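You operate a simulated robot arm through the tools that you are given. There is no shell and no other tool. Be economical: measure what you need, move in short steps, check, and stop when the job is done.

You run a simulated robot arm. Do the job below in one go: nothing can be reset, and whatever is moved stays where it is left.

TASK
Close the glue pot and wipe the glue off the bench.
Fine: brush in its tub, lid on the pot, rag back where it lay. What is to be rubbed or washed off counts as gone when no trace of it is left.

Only the result counts: the job must be done as asked and must still hold three seconds after the hand-in. Knocking over, shifting, dropping, spilling or breaking anything else fails it. A push-on lid holds only when it is set on centred and level and pressed home; a screw cap is set on level and turned clockwise until tight.

THE ROBOT
A 7-joint arm with a two-finger parallel gripper, fixed in place. Base frame: the origin is at the foot of the arm, x ahead of it, y to its left, z up; the work surface is at about z = 0. Lengths are in m, angles in rad, forces in N, time in s.
With the tool pointing down near the work surface it reaches from about 0.22 to 0.58 m from the base axis. Its first joint turns from -1.152 to 1.152 rad. Payload 2.5 kg.
Tool frame: the origin (TCP) lies between the finger pads and is the grasp point; the fingertips stand 0.023 m ahead of it; z points along the fingers, y is the line along which they close. The gripper opens to 0.094 m. The fingers are 0.038 m wide and 0.01 m thick; the gripper's body (0.054 by 0.096 m) begins 0.039 m behind the TCP.
Orientation is that of the tool frame in the base frame, as a unit quaternion [x, y, z, w]. With the fingers straight down and closing along the base's y, the tool's x points along the base's -x, its y along +y and its z along -z.

THE INTERFACE
- The arm moves only by the tool jog_arm. Its argument "plan" is a list of rows, each a list of 7 numbers: the finger opening in m, from 0 to 0.094, then the shift along the tool's x, y, z in m, then the turn, a rotation vector about the tool's x, y, z in rad. In form: [[fingers, tx, ty, tz, wx, wy, wz], ...]. A call has 1 to 12 rows; each row shifts and turns the commanded pose from where the row before left it, along the tool's axes as they then stand. A row lasts 0.2 s, in which the tool goes at most 0.05 m and 0.15 rad; a call with a longer step from one row to the next is refused whole, and so is a gripper value outside its range. A pose out of reach is approached as far as the arm can. The call stops where the force on the tool passes 40 N (or 10 N more than at its start, if that is more) or the arm is blocked; 0.2 s more then pass. The fingers move at their own pace (about 0.108 m/s each) and stop on an object; they squeeze with about 22 N. The grip force told is the motor's: it shows also when the fingers shut on nothing. Time passes only in rows, and 0.2 s behind the last, so rows that do not move let the fingers close. It gives the time, the measured TCP pose, the force on the tool (base axes), the opening and the grip force at its end, in the units of the frame above (readings bear some noise), with the torque about the TCP (base axes, N m) and any sound that the robot's microphone picked up, and new pictures: "views" is both (left out), scene, wrist or none.
- Cameras (640 x 400 px; columns grow to the right, rows downward): "scene" is fixed at [0.111, -0.4028, 0.5404]; the picture's right is [0.88, -0.48, 0.00], its down [-0.29, -0.53, -0.80] and it looks along [0.38, 0.70, -0.60] (base axes); focal length 310 px, centre (320, 200). "wrist" rides on the gripper at [0.086, 0.016, -0.074] in the tool frame; the picture's right is [-0.18, 0.98, 0.00], its down [-0.58, -0.11, -0.81] and it looks along [-0.79, -0.15, 0.59] (tool axes); focal length 243 px, centre (320, 200). There is no depth. A picture from a camera that has moved, and an enlarged one, comes with that camera's place and axes in the base frame and with its lens.
- enlarge(camera, box): a new picture of the part [left, top, right, bottom] of that camera's present view, enlarged. It takes no simulated time.
- sign_off(): hands the job in; it is judged then, once.

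Work in short steps. Places have to be worked out from the pictures, the camera data and where the tool is seen: move nearer, look again, correct. Check each grasp and each placing, and mend what went wrong. You have 120 turns and 200 pictures in all, those below and enlarged ones among them. Open the gripper and draw the arm clear of the work before you hand the job in, unless the task says otherwise; then end with one line.

The tools are called after ">>>" by a JSON object that holds its "fn" and its "kwargs". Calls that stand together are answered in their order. jog_arm: Moves the arm, as the interface text tells. Its arguments: {"type":"object","properties":{"plan":{"type":"array","items":{"type":"array","items":{"type":"number"}}},"views":{"type":"string","enum":["both","scene","wrist","none"]}},"required":["plan"]} The other tools are called the same way: enlarge (camera, box) takes an enlarged picture of a part of a camera's view; sign_off () hands the job in.

At the start:

```text
t: 0.0
tcp_pos: [0.3858, 0.0653, 0.2789]
tool_rot: [0.001, 1.0, 0.0, 0.001]
ft_force: [0.6, 0.5, 0.1]
wrist_torque: [-0.04, 0.0, 0.05]
opening: 0.0941
finger_force: 0.0
```

scene: 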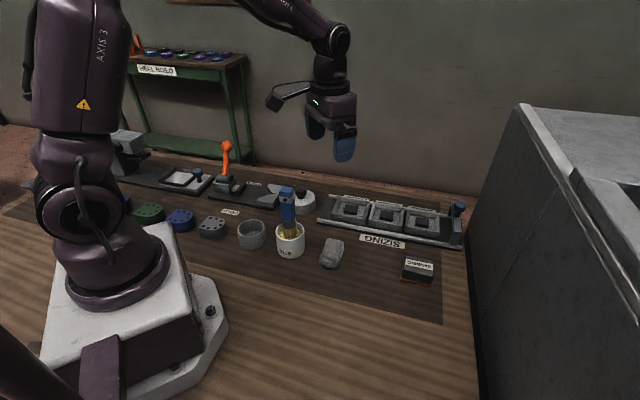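
wrist: 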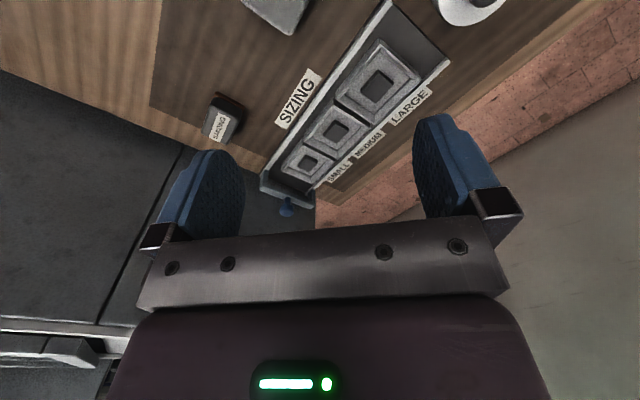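

The scene shows a bench with a glue pot (brush in it), tub, a rag-like item, and a lid perhaps. I enlarge the scene to identify the things.

>>> {"fn": "enlarge", "kwargs": {"camera": "scene", "box": [190, 170, 350, 270]}}

>>> {"fn": "enlarge", "kwargs": {"camera": "scene", "box": [300, 180, 480, 292]}}

>>> {"fn": "enlarge", "kwargs": {"camera": "scene", "box": [90, 120, 250, 240]}}

```text
4.00 times, centred on (270, 220) of scene
camera zoom: at [0.111, -0.4028, 0.5404], right [0.88, -0.48, 0.0], down [-0.29, -0.53, -0.8], along [0.38, 0.7, -0.6], focal length 1239 px, centre (520, 120)
```

zoom: 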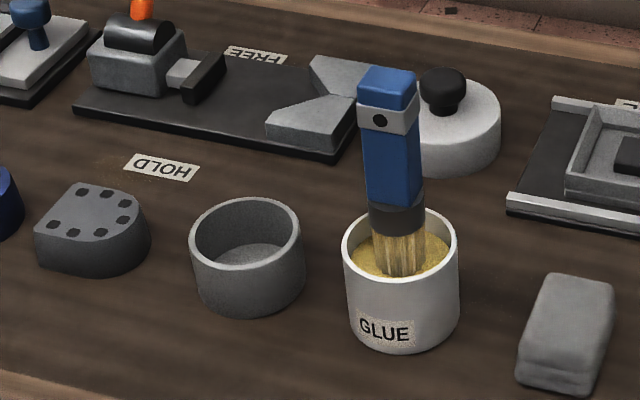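

```text
3.56 times, centred on (390, 236) of scene
camera zoom: at [0.111, -0.4028, 0.5404], right [0.88, -0.48, 0.0], down [-0.29, -0.53, -0.8], along [0.38, 0.7, -0.6], focal length 1102 px, centre (71, 72)
```

zoom: 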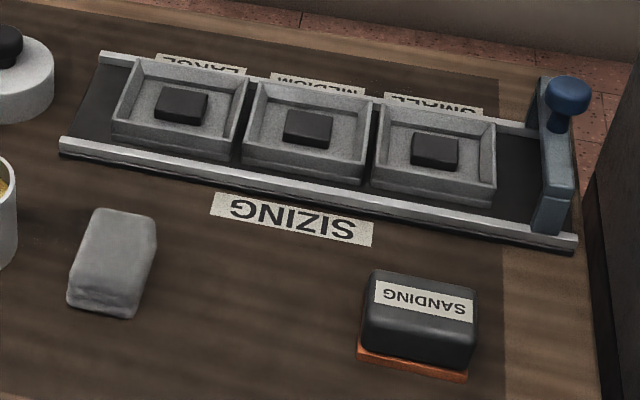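

```text
3.33 times, centred on (170, 180) of scene
camera zoom: at [0.111, -0.4028, 0.5404], right [0.88, -0.48, 0.0], down [-0.29, -0.53, -0.8], along [0.38, 0.7, -0.6], focal length 1033 px, centre (820, 267)
```

zoom: 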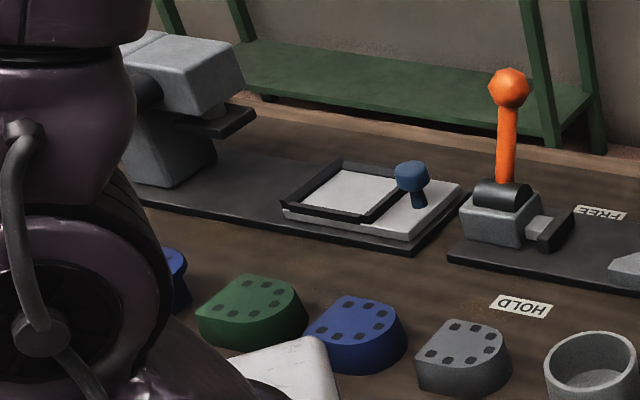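

The pot stands near (0.29, 0.08) with the brush in it, the empty tub near (0.22, 0.155), the lid near (0.40, 0.22), the rag near (0.36, 0.0). No glue is visible yet, so I move back and up to look down with the wrist camera.

>>> {"fn": "jog_arm", "kwargs": {"plan": [[0.094, 0.04, 0, -0.03, 0, 0, 0], [0.094, 0.04, 0, -0.03, 0, 0, 0], [0.094, 0.04, 0, -0.02, 0, 0, 0], [0.094, 0.01, 0, 0, 0, 0, 0]]}}

```text
t: 1.0
tcp_pos: [0.2566, 0.0665, 0.3579]
tool_rot: [0.001, 1.0, -0.001, 0.001]
ft_force: [0.3, 0.1, -0.2]
wrist_torque: [-0.03, -0.02, -0.02]
opening: 0.0939
finger_force: 0.0
camera wrist: at [0.1691, 0.0817, 0.4321], right [0.18, 0.98, 0.0], down [0.58, -0.11, 0.81], along [0.79, -0.15, -0.59], focal length 243 px, centre (320, 200)
```

scene: 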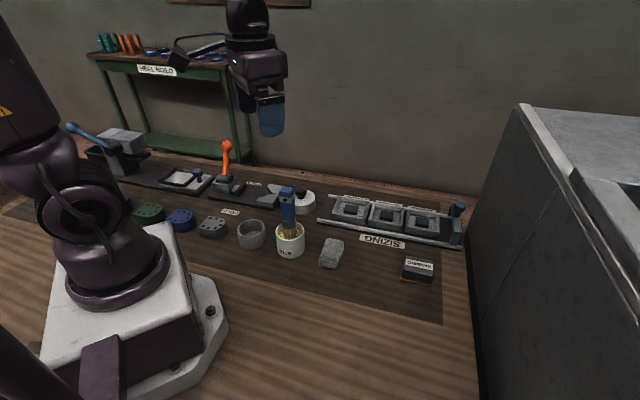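
wrist: 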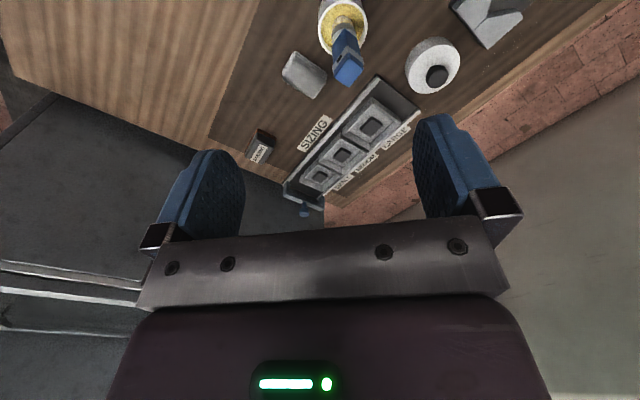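

Nothing spilled is visible in this portion yet. I tilt the tool so the wrist camera looks more steeply down over the pot area.

>>> {"fn": "jog_arm", "kwargs": {"plan": [[0.094, 0, 0, 0, 0, 0.15, 0], [0.094, 0, 0, 0, 0, 0.15, 0], [0.094, 0, 0, 0, 0, 0.15, 0], [0.094, 0, 0, 0, 0, 0.15, 0]], "views": "wrist"}}

```text
t: 2.0
tcp_pos: [0.2566, 0.0656, 0.3583]
tool_rot: [-0.001, 0.955, 0.0, -0.297]
ft_force: [0.4, 0.9, -0.1]
wrist_torque: [-0.03, 0.01, 0.0]
opening: 0.0941
finger_force: 0.1
camera wrist: at [0.2267, 0.0816, 0.468], right [0.15, 0.98, -0.1], down [0.94, -0.11, 0.34], along [0.32, -0.15, -0.94], focal length 243 px, centre (320, 200)
```

wrist: 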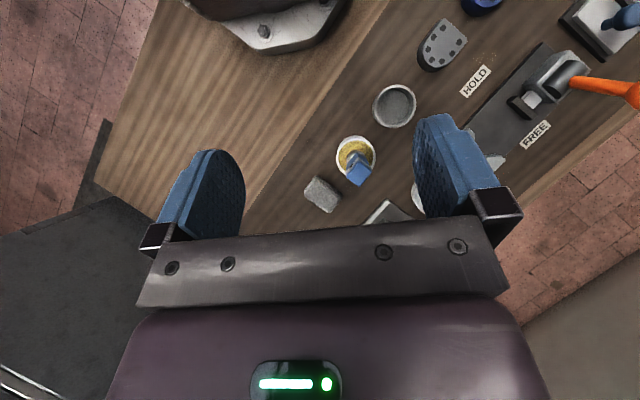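

>>> {"fn": "enlarge", "kwargs": {"camera": "wrist", "box": [280, 60, 440, 230]}}

>>> {"fn": "enlarge", "kwargs": {"camera": "wrist", "box": [400, 0, 580, 140]}}

>>> {"fn": "enlarge", "kwargs": {"camera": "wrist", "box": [160, 30, 380, 210]}}

```text
2.35 times, centred on (360, 145) of wrist
camera zoom: at [0.2267, 0.0816, 0.468], right [0.15, 0.98, -0.1], down [0.94, -0.11, 0.34], along [0.32, -0.15, -0.94], focal length 571 px, centre (226, 329)
```

zoom: 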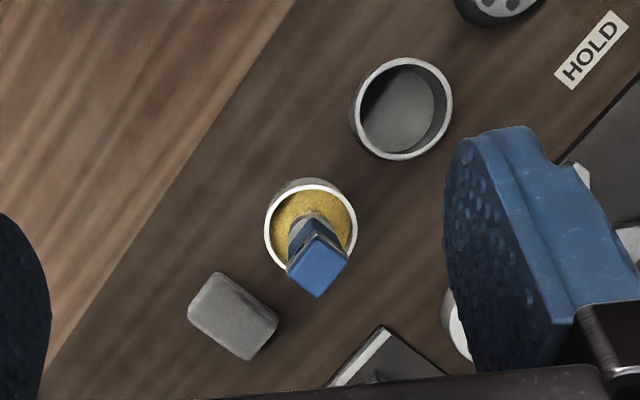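

```text
2.86 times, centred on (490, 70) of wrist
camera zoom: at [0.2267, 0.0816, 0.468], right [0.15, 0.98, -0.1], down [0.94, -0.11, 0.34], along [0.32, -0.15, -0.94], focal length 693 px, centre (-166, 571)
```

zoom: 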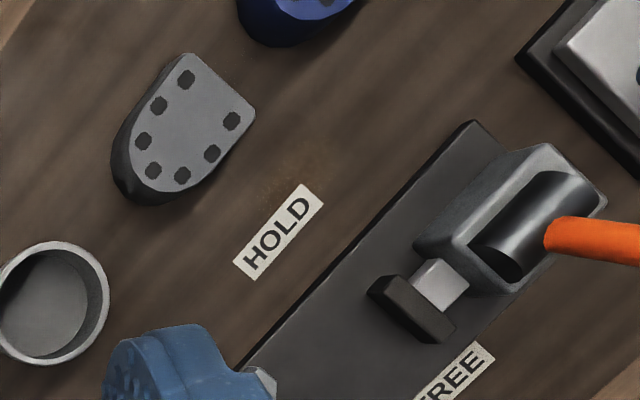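

```text
2.22 times, centred on (270, 120) of wrist
camera zoom: at [0.2267, 0.0816, 0.468], right [0.15, 0.98, -0.1], down [0.94, -0.11, 0.34], along [0.32, -0.15, -0.94], focal length 539 px, centre (431, 378)
```

zoom: 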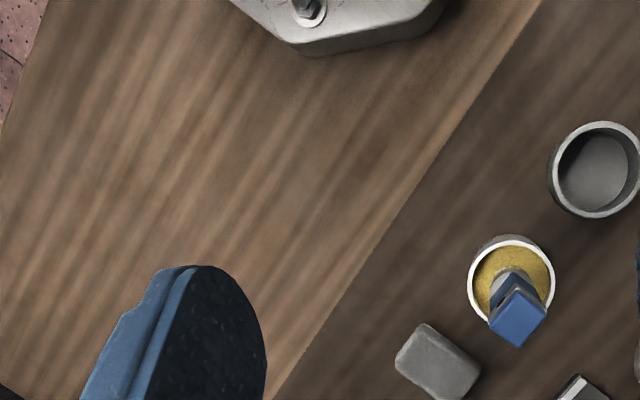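

There's a faint yellowish stain next to the HOLD label, around (0.18, 0.30). I zoom in there from both cameras.

>>> {"fn": "enlarge", "kwargs": {"camera": "wrist", "box": [440, 30, 530, 100]}}

>>> {"fn": "enlarge", "kwargs": {"camera": "scene", "box": [190, 190, 270, 240]}}

>>> {"fn": "enlarge", "kwargs": {"camera": "scene", "box": [120, 165, 220, 228]}}

```text
5.71 times, centred on (485, 65) of wrist
camera zoom: at [0.2267, 0.0816, 0.468], right [0.15, 0.98, -0.1], down [0.94, -0.11, 0.34], along [0.32, -0.15, -0.94], focal length 1386 px, centre (-623, 971)
```

zoom: 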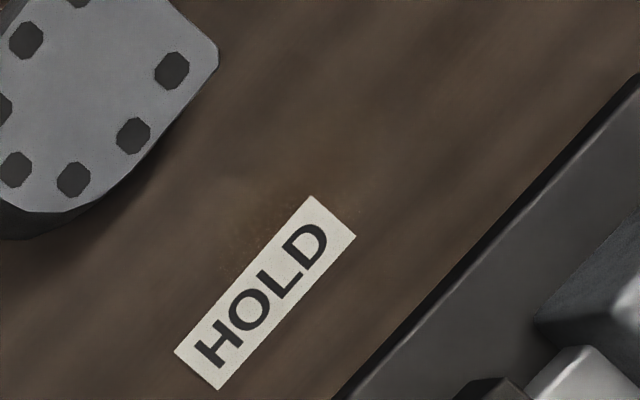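

```text
8.00 times, centred on (230, 215) of scene
camera zoom: at [0.111, -0.4028, 0.5404], right [0.88, -0.48, 0.0], down [-0.29, -0.53, -0.8], along [0.38, 0.7, -0.6], focal length 2479 px, centre (1040, 80)
```

zoom: 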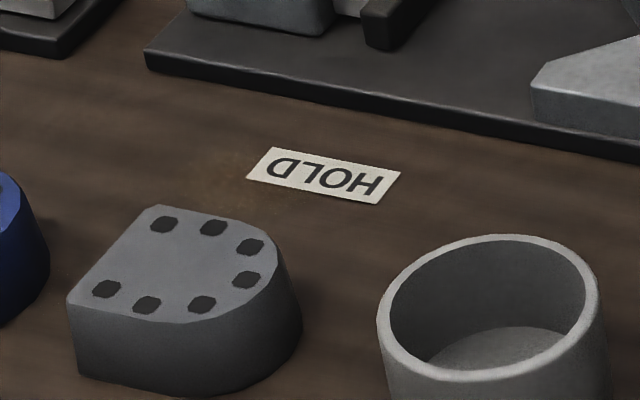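

```text
6.35 times, centred on (170, 196) of scene
camera zoom: at [0.111, -0.4028, 0.5404], right [0.88, -0.48, 0.0], down [-0.29, -0.53, -0.8], along [0.38, 0.7, -0.6], focal length 1967 px, centre (1272, 222)
```

zoom: 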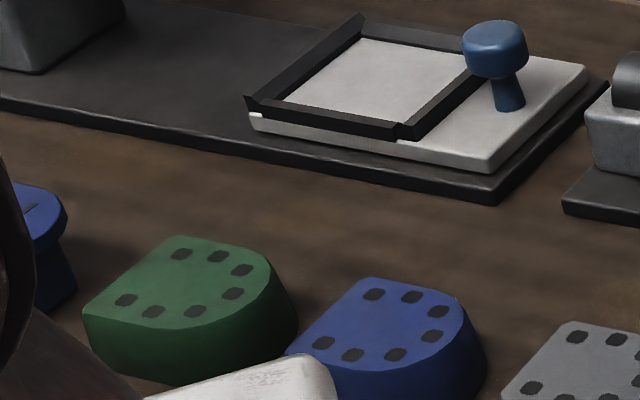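

A faint brownish film sits beside the HOLD label. I bring the camera closer over that side to confirm, and see the area beyond the pot.

>>> {"fn": "jog_arm", "kwargs": {"plan": [[0.094, -0.014, 0.04, 0.02, 0, 0, 0], [0.094, -0.014, 0.04, 0.02, 0, 0, 0], [0.094, -0.014, 0.04, 0.02, 0, 0, 0], [0.094, -0.014, 0.02, 0.02, 0, 0, 0]], "views": "wrist"}}

>>> {"fn": "enlarge", "kwargs": {"camera": "wrist", "box": [320, 20, 480, 120]}}

>>> {"fn": "enlarge", "kwargs": {"camera": "wrist", "box": [230, 100, 430, 225]}}

```text
t: 3.0
tcp_pos: [0.2574, 0.2074, 0.2607]
tool_rot: [0.0, 0.956, 0.0, -0.295]
ft_force: [0.0, 0.6, 0.3]
wrist_torque: [0.01, 0.0, 0.02]
opening: 0.0941
finger_force: 0.0
camera wrist: at [0.2283, 0.2229, 0.3704], right [0.15, 0.98, -0.1], down [0.93, -0.11, 0.34], along [0.32, -0.15, -0.94], focal length 243 px, centre (320, 200)
```

wrist: 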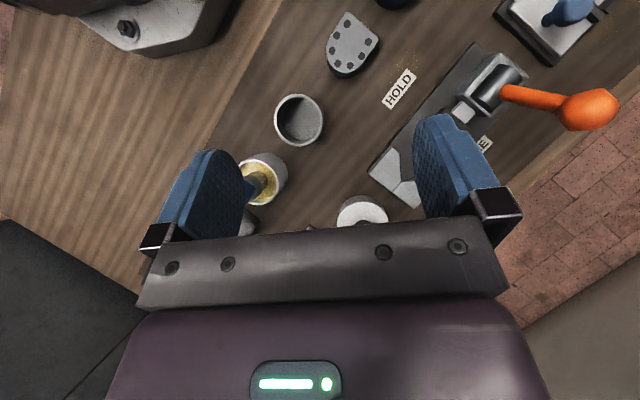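

```text
4.00 times, centred on (400, 70) of wrist
camera zoom: at [0.2283, 0.2229, 0.3704], right [0.15, 0.98, -0.1], down [0.93, -0.11, 0.34], along [0.32, -0.15, -0.94], focal length 970 px, centre (0, 720)
```

zoom: 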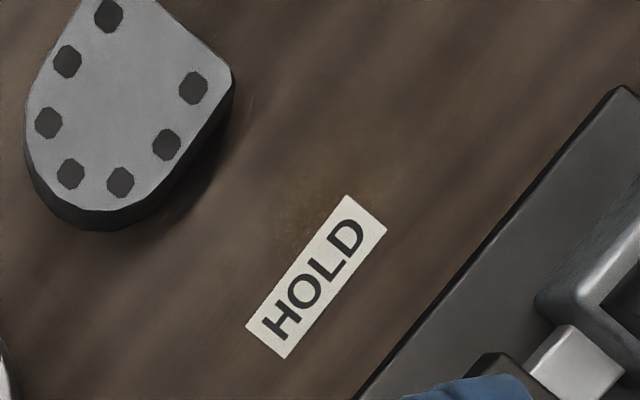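

```text
3.20 times, centred on (330, 162) of wrist
camera zoom: at [0.2283, 0.2229, 0.3704], right [0.15, 0.98, -0.1], down [0.93, -0.11, 0.34], along [0.32, -0.15, -0.94], focal length 776 px, centre (288, 320)
```

zoom: 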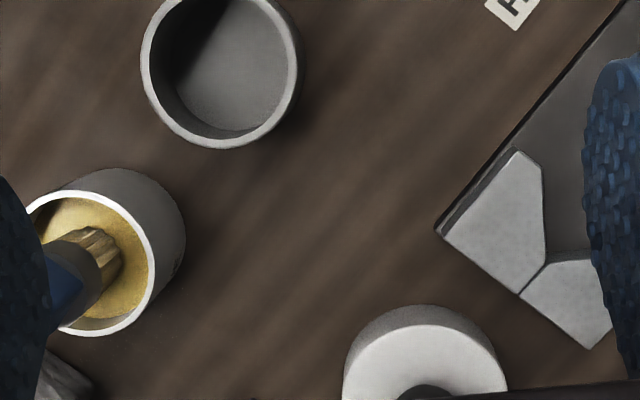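

The stain sits at about (0.18, 0.30), next to the HOLD label. Before handling the brush I check its handle's size and yaw closely.

>>> {"fn": "enlarge", "kwargs": {"camera": "scene", "box": [265, 180, 345, 265]}}

>>> {"fn": "jog_arm", "kwargs": {"plan": [[0.094, 0.04, -0.05, -0.02, 0, 0, 0], [0.094, 0.04, -0.05, -0.02, 0, 0, 0], [0.094, 0.0, -0.02, -0.02, 0, 0, 0]], "views": "wrist"}}

>>> {"fn": "enlarge", "kwargs": {"camera": "wrist", "box": [260, 80, 440, 220]}}

```text
4.71 times, centred on (305, 222) of scene
camera zoom: at [0.111, -0.4028, 0.5404], right [0.88, -0.48, 0.0], down [-0.29, -0.53, -0.8], along [0.38, 0.7, -0.6], focal length 1458 px, centre (391, 94)
```

zoom: 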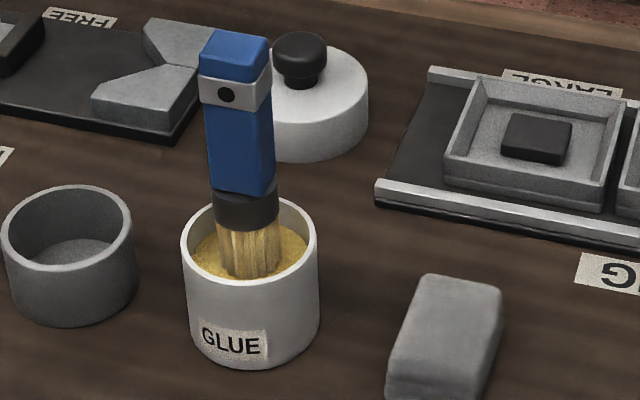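

```text
refused: row 1 steps farther than a row can; nothing moved
```

```text
2.86 times, centred on (350, 150) of wrist
camera zoom: at [0.2283, 0.2229, 0.3704], right [0.15, 0.98, -0.1], down [0.93, -0.11, 0.34], along [0.32, -0.15, -0.94], focal length 693 px, centre (234, 343)
```

zoom: 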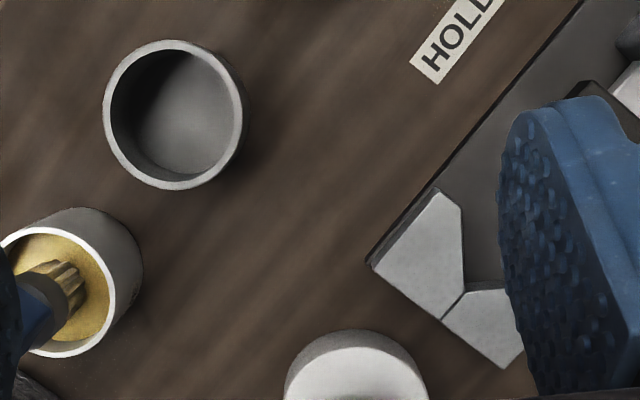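

The handle's faces lie at about 47°/−43°, width about 0.028 m. I level the tool, move above the brush and yaw to match.

>>> {"fn": "jog_arm", "kwargs": {"plan": [[0.094, 0, 0, 0, 0, -0.15, 0], [0.094, 0, 0, 0, 0, -0.15, 0], [0.094, 0, 0, 0, 0, -0.15, 0], [0.094, 0, 0, 0, 0, -0.15, 0], [0.094, -0.01, -0.04, -0.01, 0, 0, 0], [0.094, -0.014, -0.04, -0.01, 0, 0, 0], [0.094, -0.015, -0.04, 0, 0, 0, 0], [0.094, 0, 0, 0, 0, 0, 0.15], [0.094, 0, 0, 0, 0, 0, 0.15], [0.094, 0, 0, 0, 0, 0, 0.15], [0.094, 0, 0, 0, 0, 0, 0.15], [0.094, 0, 0, 0, 0, 0, 0.15]]}}

```text
t: 5.6
tcp_pos: [0.2967, 0.0857, 0.2806]
tool_rot: [0.368, 0.93, 0.0, 0.0]
ft_force: [-0.1, 0.1, 1.3]
wrist_torque: [-0.02, -0.01, 0.02]
opening: 0.094
finger_force: 0.0
camera wrist: at [0.2437, 0.1564, 0.3541], right [0.81, 0.59, 0.0], down [0.35, -0.48, 0.81], along [0.48, -0.65, -0.59], focal length 243 px, centre (320, 200)
```

scene: 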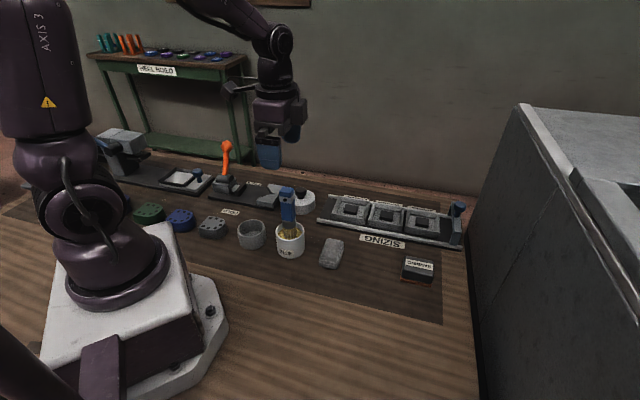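
wrist: 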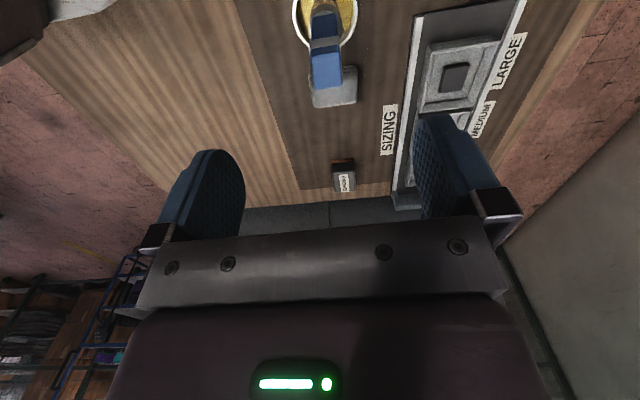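

Now above the brush; I check the handle's place and yaw relative to the fingers in the wrist view.

>>> {"fn": "enlarge", "kwargs": {"camera": "wrist", "box": [250, 0, 410, 120]}}

```text
3.33 times, centred on (330, 60) of wrist
camera zoom: at [0.2437, 0.1564, 0.3541], right [0.81, 0.59, 0.0], down [0.35, -0.48, 0.81], along [0.48, -0.65, -0.59], focal length 809 px, centre (287, 667)
```

zoom: 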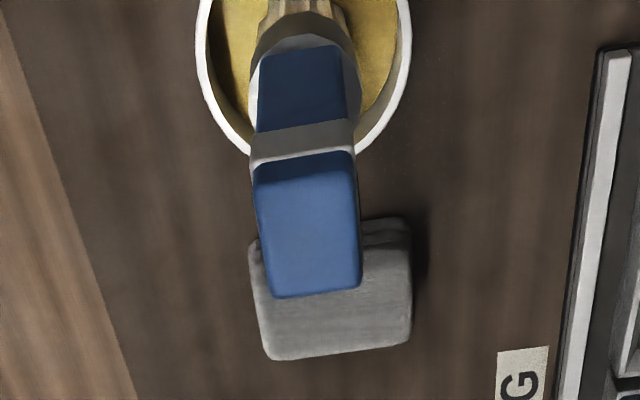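

The handle centre is at about (0.297, 0.090), yaw within a few degrees. I lower to z≈0.150 with the fingers open, then close.

>>> {"fn": "jog_arm", "kwargs": {"plan": [[0.094, 0.003, 0.003, 0.04, 0, 0, 0], [0.094, 0, 0, 0.045, 0, 0, 0], [0.094, 0, 0, 0.045, 0, 0, 0]]}}

```text
t: 6.4
tcp_pos: [0.2953, 0.0895, 0.1492]
tool_rot: [0.367, 0.93, 0.001, 0.0]
ft_force: [0.8, -0.1, -0.5]
wrist_torque: [-0.02, 0.0, -0.01]
opening: 0.094
finger_force: 0.0
camera wrist: at [0.2437, 0.1607, 0.2234], right [0.8, 0.59, 0.0], down [0.35, -0.48, 0.81], along [0.48, -0.65, -0.59], focal length 243 px, centre (320, 200)
```

scene: 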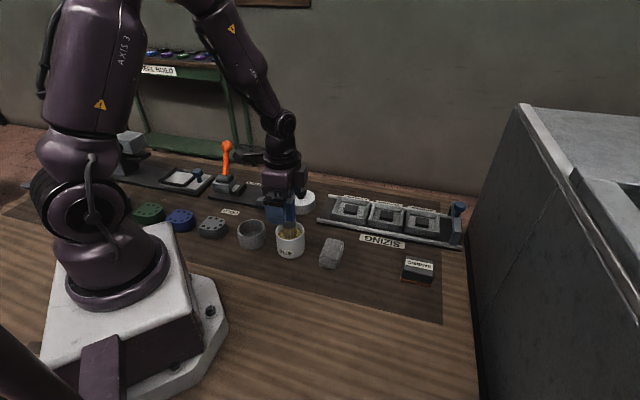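
wrist: 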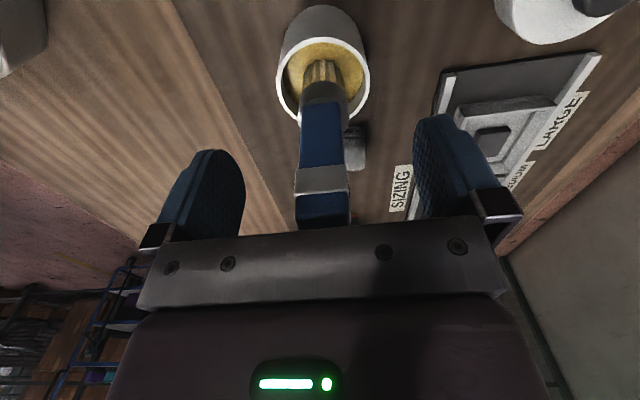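

The handle sits between the pads, well centred. I close the fingers.

>>> {"fn": "jog_arm", "kwargs": {"plan": [[0.03, 0, 0, 0, 0, 0, 0], [0.01, 0, 0, 0, 0, 0, 0], [0.01, 0, 0, 0, 0, 0, 0]]}}

```text
t: 7.2
tcp_pos: [0.2971, 0.09, 0.1508]
tool_rot: [0.366, 0.93, 0.0, 0.0]
ft_force: [-0.2, 0.1, 0.5]
wrist_torque: [0.03, 0.02, -0.02]
opening: 0.0272
finger_force: 22.0
camera wrist: at [0.2438, 0.1608, 0.2239], right [0.8, 0.59, 0.0], down [0.35, -0.48, 0.81], along [0.48, -0.65, -0.59], focal length 243 px, centre (320, 200)
```

scene: 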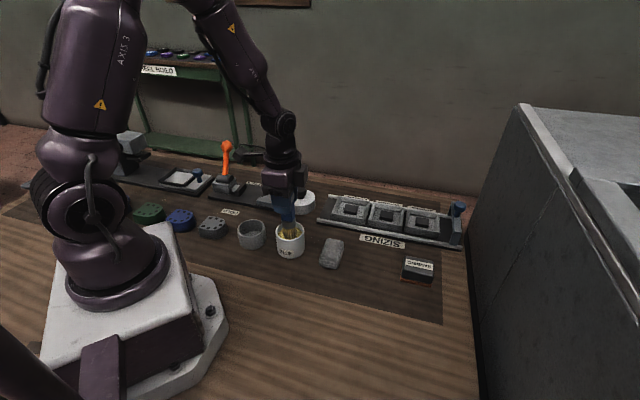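
wrist: 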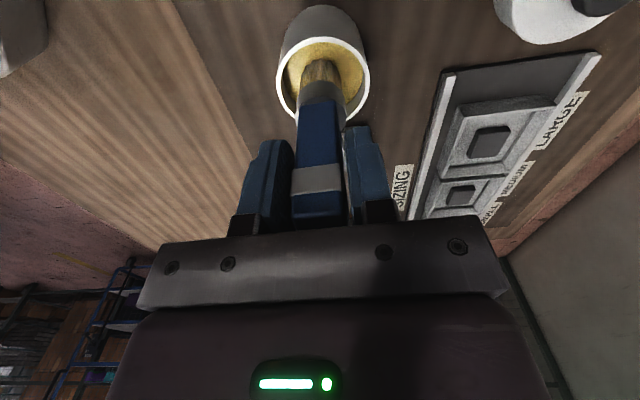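

Gripped at 0.027. I lift straight up slowly and pause to let any drip fall into the pot.

>>> {"fn": "jog_arm", "kwargs": {"plan": [[0.01, 0, 0, -0.02, 0, 0, 0], [0.01, 0, 0, -0.025, 0, 0, 0], [0.01, 0, 0, -0.025, 0, 0, 0], [0.01, 0, 0, -0.01, 0, 0, 0], [0.01, 0, 0, 0, 0, 0, 0]]}}

>>> {"fn": "enlarge", "kwargs": {"camera": "scene", "box": [220, 150, 360, 270]}}

```text
t: 8.4
tcp_pos: [0.2956, 0.0905, 0.231]
tool_rot: [0.366, 0.931, 0.0, 0.001]
ft_force: [0.1, -1.0, -0.7]
wrist_torque: [-0.01, 0.0, -0.01]
opening: 0.028
finger_force: 21.2
camera wrist: at [0.243, 0.1608, 0.3044], right [0.8, 0.59, 0.0], down [0.35, -0.48, 0.81], along [0.48, -0.65, -0.59], focal length 243 px, centre (320, 200)
```

scene: 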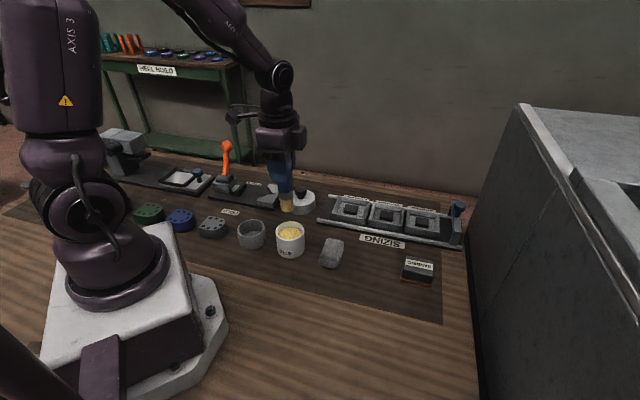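
wrist: 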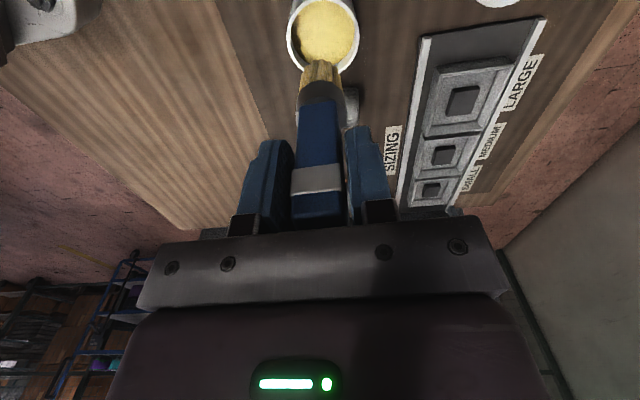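

```text
3.33 times, centred on (290, 210) of scene
camera zoom: at [0.111, -0.4028, 0.5404], right [0.88, -0.48, 0.0], down [-0.29, -0.53, -0.8], along [0.38, 0.7, -0.6], focal length 1033 px, centre (420, 167)
```

zoom: 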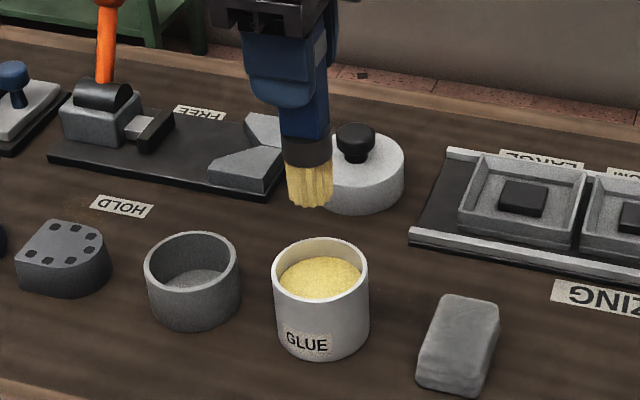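

The brush is free, bristle tip about 0.115 m below the TCP. I carry it to above the tub at (0.227, 0.155).

>>> {"fn": "jog_arm", "kwargs": {"plan": [[0.01, 0.03, 0, 0, 0, 0, 0], [0.01, 0.03, 0, 0, 0, 0, 0], [0.01, 0.034, 0, 0, 0, 0, 0], [0.01, 0, 0, 0.03, 0, 0, 0]]}}

>>> {"fn": "enlarge", "kwargs": {"camera": "scene", "box": [190, 150, 330, 270]}}

```text
t: 9.4
tcp_pos: [0.2281, 0.1537, 0.2012]
tool_rot: [0.367, 0.93, 0.0, 0.001]
ft_force: [-0.8, 0.1, 0.0]
wrist_torque: [-0.01, -0.01, -0.02]
opening: 0.0277
finger_force: 22.5
camera wrist: at [0.1742, 0.2244, 0.2748], right [0.8, 0.59, 0.0], down [0.35, -0.48, 0.81], along [0.48, -0.65, -0.59], focal length 243 px, centre (320, 200)
```

scene: 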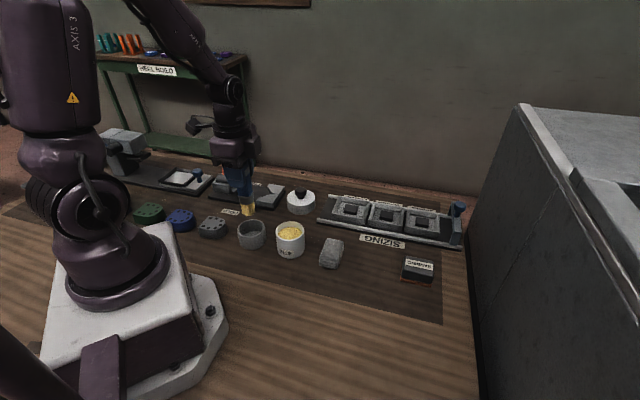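
wrist: 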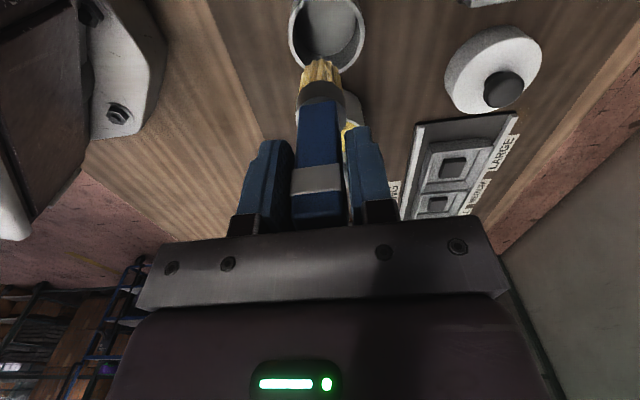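

```text
3.33 times, centred on (260, 210) of scene
camera zoom: at [0.111, -0.4028, 0.5404], right [0.88, -0.48, 0.0], down [-0.29, -0.53, -0.8], along [0.38, 0.7, -0.6], focal length 1033 px, centre (520, 167)
```

zoom: 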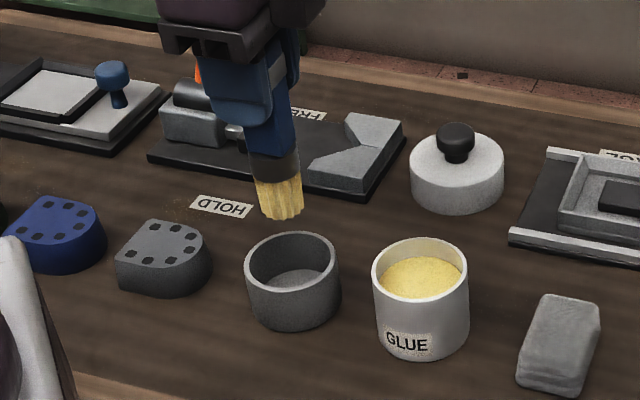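

The bristles line up over the tub within about 3 mm. I lower the brush into the tub in small steps until near the floor.

>>> {"fn": "jog_arm", "kwargs": {"plan": [[0.01, 0, 0.001, 0.02, 0, 0, 0], [0.01, 0, 0.001, 0.02, 0, 0, 0], [0.01, 0, 0, 0.015, 0, 0, 0], [0.01, 0, 0, 0.01, 0, 0, 0]]}}

>>> {"fn": "enlarge", "kwargs": {"camera": "scene", "box": [190, 150, 330, 270]}}

```text
t: 10.4
tcp_pos: [0.2293, 0.1564, 0.1349]
tool_rot: [0.367, 0.93, 0.0, 0.0]
ft_force: [0.0, 0.6, -0.2]
wrist_torque: [-0.01, 0.0, 0.01]
opening: 0.0275
finger_force: 21.8
camera wrist: at [0.1758, 0.2256, 0.2094], right [0.8, 0.59, 0.0], down [0.35, -0.48, 0.81], along [0.48, -0.65, -0.59], focal length 243 px, centre (320, 200)
```

scene: 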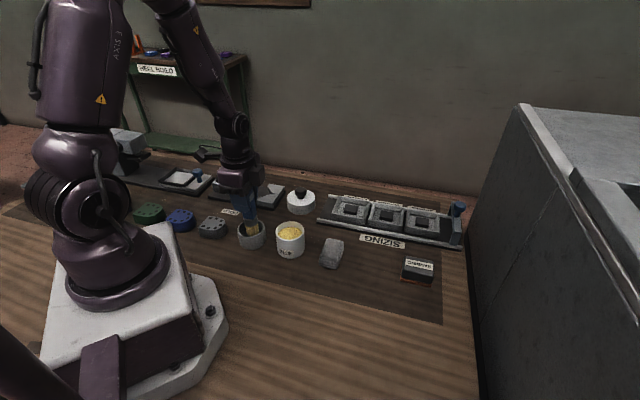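
wrist: 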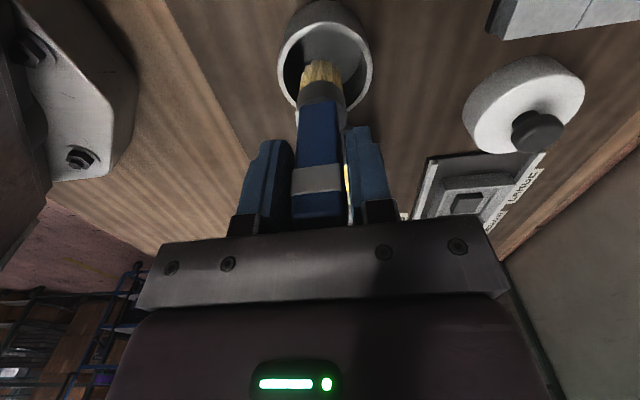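

```text
3.33 times, centred on (260, 210) of scene
camera zoom: at [0.111, -0.4028, 0.5404], right [0.88, -0.48, 0.0], down [-0.29, -0.53, -0.8], along [0.38, 0.7, -0.6], focal length 1033 px, centre (520, 167)
```

zoom: 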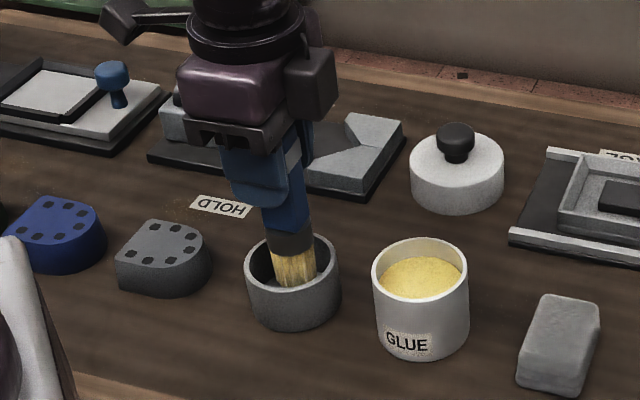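

It's well inside the tub. I lower in 4 mm steps to feel the floor.

>>> {"fn": "jog_arm", "kwargs": {"plan": [[0.01, 0, 0, 0.004, 0, 0, 0], [0.01, 0, 0, 0.004, 0, 0, 0], [0.01, 0, 0, 0, 0, 0, 0]], "views": "none"}}

```text
t: 11.2
tcp_pos: [0.2281, 0.1549, 0.1275]
tool_rot: [0.368, 0.93, 0.001, 0.0]
ft_force: [-0.3, -0.9, -1.2]
wrist_torque: [-0.01, 0.0, 0.0]
opening: 0.0274
finger_force: 21.8
```

No contact yet; I continue down in 2 mm steps.

>>> {"fn": "jog_arm", "kwargs": {"plan": [[0.01, 0, 0, 0.002, 0, 0, 0], [0.01, 0, 0, 0.002, 0, 0, 0], [0.01, 0, 0, 0, 0, 0, 0]], "views": "none"}}

```text
t: 12.0
tcp_pos: [0.2294, 0.1555, 0.1229]
tool_rot: [0.366, 0.931, -0.001, 0.0]
ft_force: [0.3, -0.1, -0.6]
wrist_torque: [0.0, -0.02, -0.02]
opening: 0.0273
finger_force: 22.4
```

>>> {"fn": "jog_arm", "kwargs": {"plan": [[0.01, 0, 0, 0.002, 0, 0, 0], [0.01, 0, 0, 0.002, 0, 0, 0], [0.01, 0, 0, 0, 0, 0, 0]], "views": "scene"}}

>>> {"fn": "enlarge", "kwargs": {"camera": "scene", "box": [210, 190, 290, 260]}}

```text
t: 12.8
tcp_pos: [0.23, 0.1548, 0.1193]
tool_rot: [0.365, 0.931, 0.0, 0.0]
ft_force: [-0.5, -0.3, -1.1]
wrist_torque: [0.02, 0.03, 0.0]
opening: 0.0274
finger_force: 21.9
```

scene: 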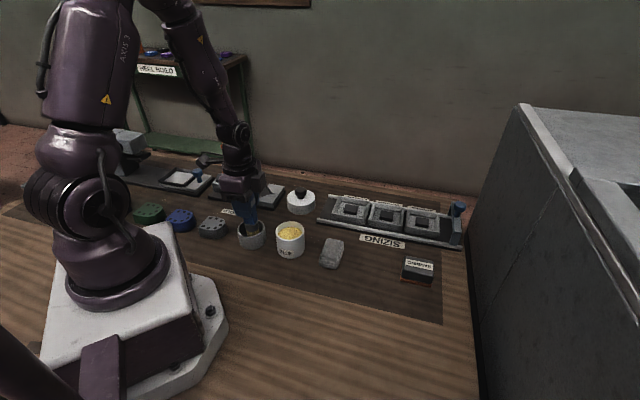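

```text
5.71 times, centred on (250, 225) of scene
camera zoom: at [0.111, -0.4028, 0.5404], right [0.88, -0.48, 0.0], down [-0.29, -0.53, -0.8], along [0.38, 0.7, -0.6], focal length 1770 px, centre (720, 57)
```

zoom: 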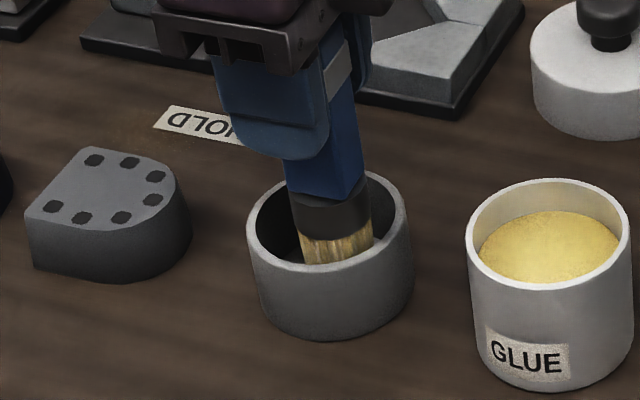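

Still no contact; a few more millimetres.

>>> {"fn": "jog_arm", "kwargs": {"plan": [[0.01, 0, 0, 0.002, 0, 0, 0], [0.01, 0, 0, 0.002, 0, 0, 0], [0.01, 0, 0, 0, 0, 0, 0]], "views": "none"}}

```text
t: 13.6
tcp_pos: [0.2287, 0.1556, 0.1151]
tool_rot: [0.366, 0.93, 0.0, 0.0]
ft_force: [-0.6, 0.6, -0.8]
wrist_torque: [0.01, -0.01, -0.01]
opening: 0.0275
finger_force: 21.8
```

>>> {"fn": "jog_arm", "kwargs": {"plan": [[0.01, 0, 0, 0.002, 0, 0, 0], [0.01, 0, 0, 0.002, 0, 0, 0], [0.01, 0, 0, 0, 0, 0, 0]], "views": "none"}}

```text
t: 14.4
tcp_pos: [0.2297, 0.1547, 0.1115]
tool_rot: [0.366, 0.931, 0.0, 0.0]
ft_force: [-3.4, -1.3, 15.3]
wrist_torque: [-0.11, 0.2, 0.0]
opening: 0.0277
finger_force: 22.0
```

Floor contact now (15 N up). I ease up slightly and open the fingers.

>>> {"fn": "jog_arm", "kwargs": {"plan": [[0.01, 0, 0, -0.002, 0, 0, 0], [0.01, 0, 0, 0, 0, 0, 0], [0.05, 0, 0, 0, 0, 0, 0], [0.094, 0, 0, 0, 0, 0, 0], [0.094, 0, 0, 0, 0, 0, 0]]}}

>>> {"fn": "enlarge", "kwargs": {"camera": "scene", "box": [210, 170, 310, 260]}}

```text
t: 15.6
tcp_pos: [0.2282, 0.1552, 0.1145]
tool_rot: [0.366, 0.931, 0.0, 0.0]
ft_force: [0.2, 1.6, 0.2]
wrist_torque: [-0.02, 0.0, -0.03]
opening: 0.0942
finger_force: 0.0
camera wrist: at [0.1761, 0.226, 0.1872], right [0.8, 0.59, 0.0], down [0.35, -0.48, 0.81], along [0.48, -0.65, -0.59], focal length 243 px, centre (320, 200)
```

scene: 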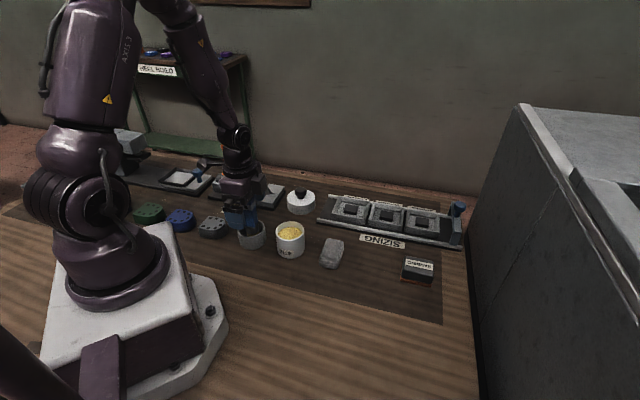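
wrist: 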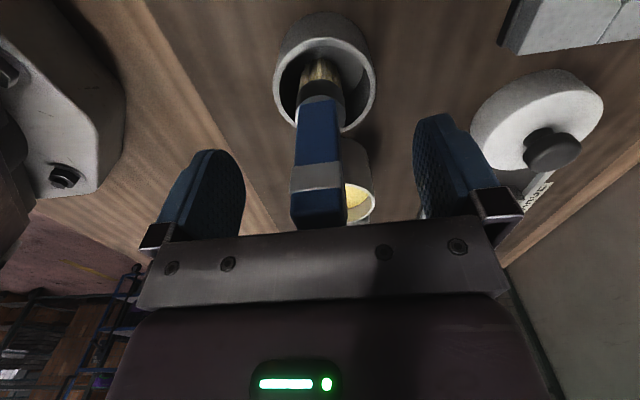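

```text
4.44 times, centred on (260, 215) of scene
camera zoom: at [0.111, -0.4028, 0.5404], right [0.88, -0.48, 0.0], down [-0.29, -0.53, -0.8], along [0.38, 0.7, -0.6], focal length 1377 px, centre (587, 133)
```

zoom: 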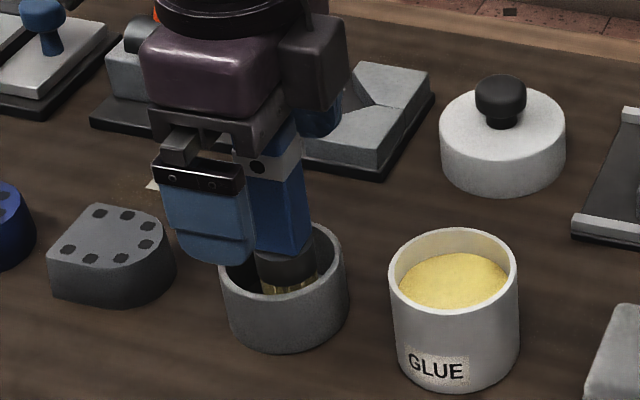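

The brush stands in the tub unassisted. I rise clear and move above the lid at about (0.392, 0.222).

>>> {"fn": "jog_arm", "kwargs": {"plan": [[0.094, 0, 0, -0.0375, 0, 0, 0], [0.094, 0, 0, -0.0375, 0, 0, 0], [0.094, 0, 0, -0.0375, 0, 0, 0], [0.094, 0, 0, -0.0375, 0, 0, 0], [0.094, -0.0185, 0.04, 0, 0, 0, 0], [0.094, -0.0185, 0.04, 0, 0, 0, 0], [0.094, -0.0185, 0.04, 0, 0, 0, 0], [0.094, -0.0185, 0.04, 0, 0, 0, 0], [0.094, 0, 0, 0.05, 0, 0, 0], [0.094, 0, 0, 0.05, 0, 0, 0]]}}

>>> {"fn": "enlarge", "kwargs": {"camera": "wrist", "box": [220, 0, 420, 125]}}

>>> {"fn": "enlarge", "kwargs": {"camera": "scene", "box": [230, 160, 350, 260]}}

```text
t: 17.8
tcp_pos: [0.3929, 0.2217, 0.164]
tool_rot: [0.366, 0.931, 0.0, 0.0]
ft_force: [0.5, -0.1, 0.5]
wrist_torque: [0.01, -0.02, 0.01]
opening: 0.0942
finger_force: 0.1
camera wrist: at [0.3403, 0.2923, 0.2368], right [0.8, 0.59, 0.0], down [0.35, -0.48, 0.81], along [0.48, -0.65, -0.59], focal length 243 px, centre (320, 200)
```

scene: 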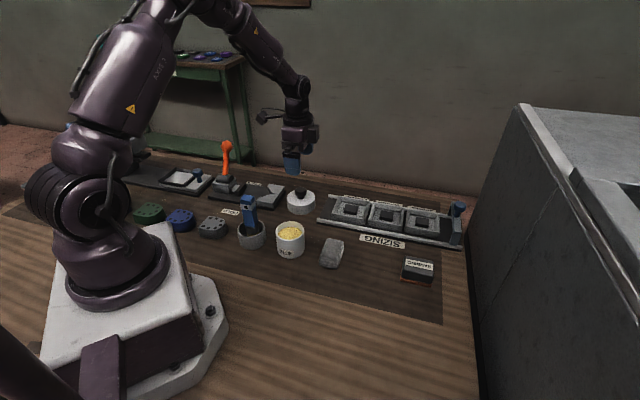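
wrist: 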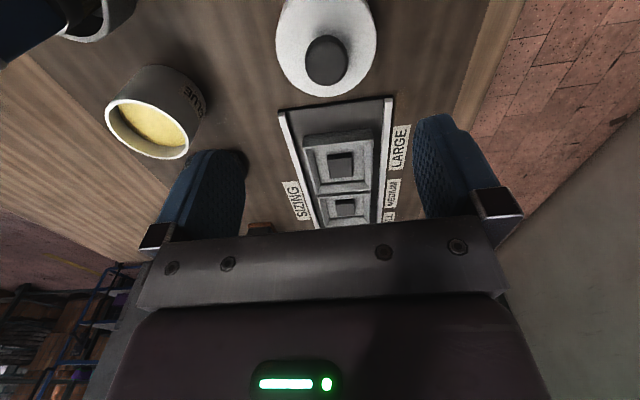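

```text
3.20 times, centred on (320, 62) of wrist
camera zoom: at [0.3403, 0.2923, 0.2368], right [0.8, 0.59, 0.0], down [0.35, -0.48, 0.81], along [0.48, -0.65, -0.59], focal length 776 px, centre (320, 640)
```

zoom: 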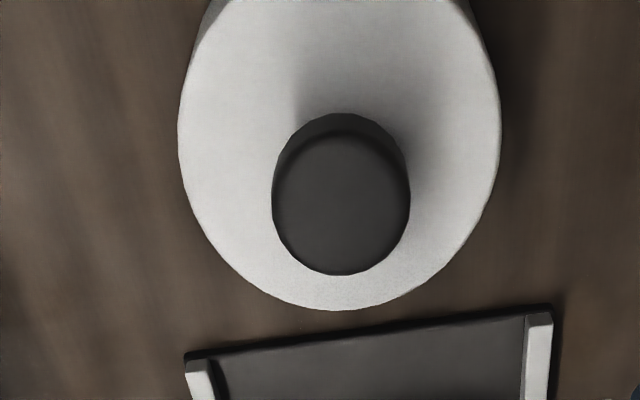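

```text
4.00 times, centred on (290, 210) of scene
camera zoom: at [0.111, -0.4028, 0.5404], right [0.88, -0.48, 0.0], down [-0.29, -0.53, -0.8], along [0.38, 0.7, -0.6], focal length 1239 px, centre (440, 160)
```

zoom: 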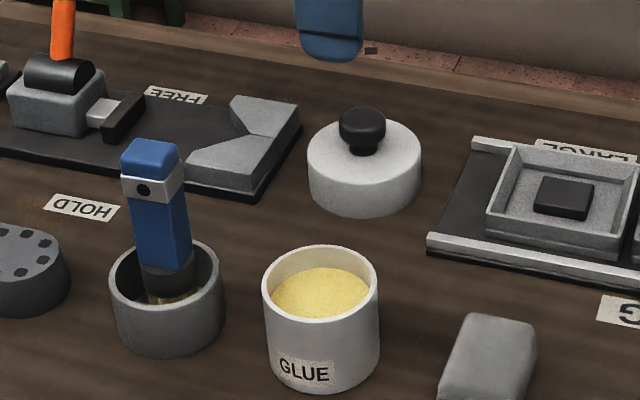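

Both views put the knob at about (0.393, 0.230), head 0.03 wide, disc top near z 0.027, knob top near 0.058. I shift there and lower to z≈0.057.

>>> {"fn": "jog_arm", "kwargs": {"plan": [[0.094, 0.0055, 0.006, 0.03, 0, 0, 0], [0.094, 0, 0, 0.04, 0, 0, 0], [0.094, 0, 0, 0.025, 0, 0, 0], [0.094, 0, 0, 0.012, 0, 0, 0]]}}

>>> {"fn": "enlarge", "kwargs": {"camera": "scene", "box": [250, 150, 350, 230]}}

```text
t: 18.8
tcp_pos: [0.392, 0.2306, 0.0566]
tool_rot: [0.366, 0.931, 0.001, 0.0]
ft_force: [0.9, -0.2, -0.2]
wrist_torque: [0.02, -0.01, 0.0]
opening: 0.0938
finger_force: 0.1
camera wrist: at [0.3395, 0.3007, 0.1299], right [0.8, 0.59, 0.0], down [0.35, -0.48, 0.81], along [0.48, -0.65, -0.59], focal length 243 px, centre (320, 200)
```

scene: 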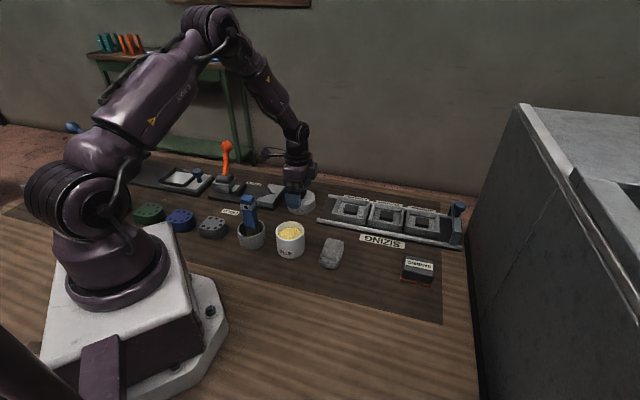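
wrist: 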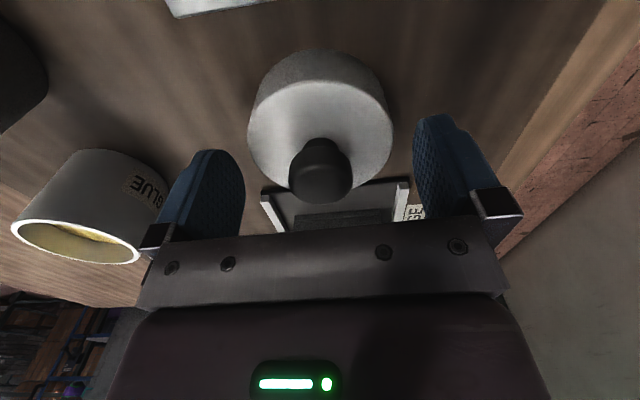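

```text
5.00 times, centred on (300, 190) of scene
camera zoom: at [0.111, -0.4028, 0.5404], right [0.88, -0.48, 0.0], down [-0.29, -0.53, -0.8], along [0.38, 0.7, -0.6], focal length 1549 px, centre (420, 250)
```

zoom: 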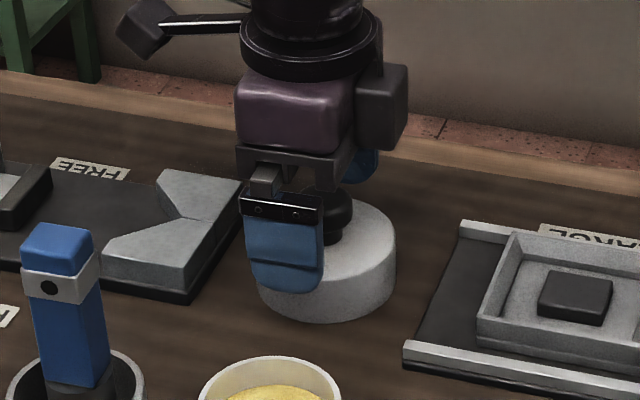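

The knob lies between the fingers just above the disc. I close on it.

>>> {"fn": "jog_arm", "kwargs": {"plan": [[0.04, 0, 0, 0, 0, 0, 0], [0.01, 0, 0, 0, 0, 0, 0], [0.01, 0, 0, 0, 0, 0, 0], [0.01, 0, 0, 0, 0, 0, 0]]}}

>>> {"fn": "enlarge", "kwargs": {"camera": "scene", "box": [250, 150, 350, 230]}}

```text
t: 19.8
tcp_pos: [0.3923, 0.2306, 0.056]
tool_rot: [0.365, 0.931, 0.001, 0.0]
ft_force: [-0.1, 0.3, -0.3]
wrist_torque: [0.01, -0.01, -0.01]
opening: 0.0305
finger_force: 21.8
camera wrist: at [0.3394, 0.3007, 0.1303], right [0.8, 0.59, 0.0], down [0.35, -0.48, 0.81], along [0.48, -0.65, -0.59], focal length 243 px, centre (320, 200)
```

scene: 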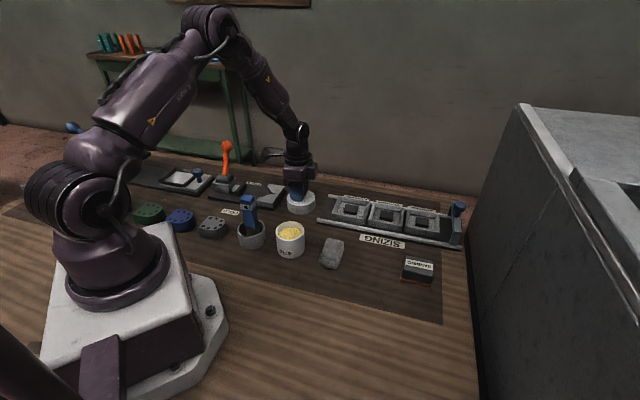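
wrist: 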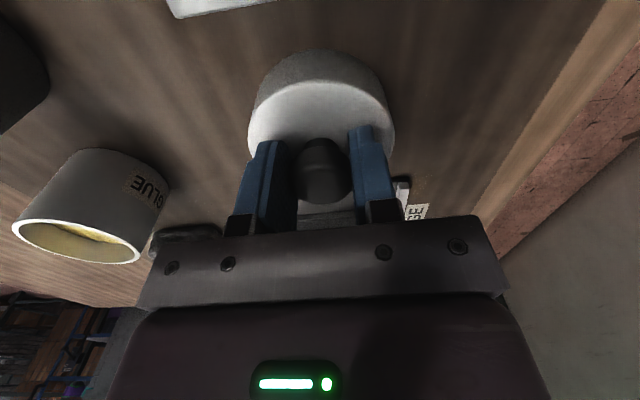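

```text
5.00 times, centred on (300, 190) of scene
camera zoom: at [0.111, -0.4028, 0.5404], right [0.88, -0.48, 0.0], down [-0.29, -0.53, -0.8], along [0.38, 0.7, -0.6], focal length 1549 px, centre (420, 250)
```

zoom: 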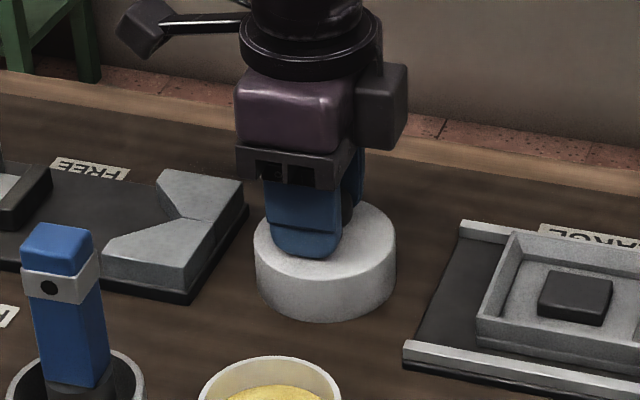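

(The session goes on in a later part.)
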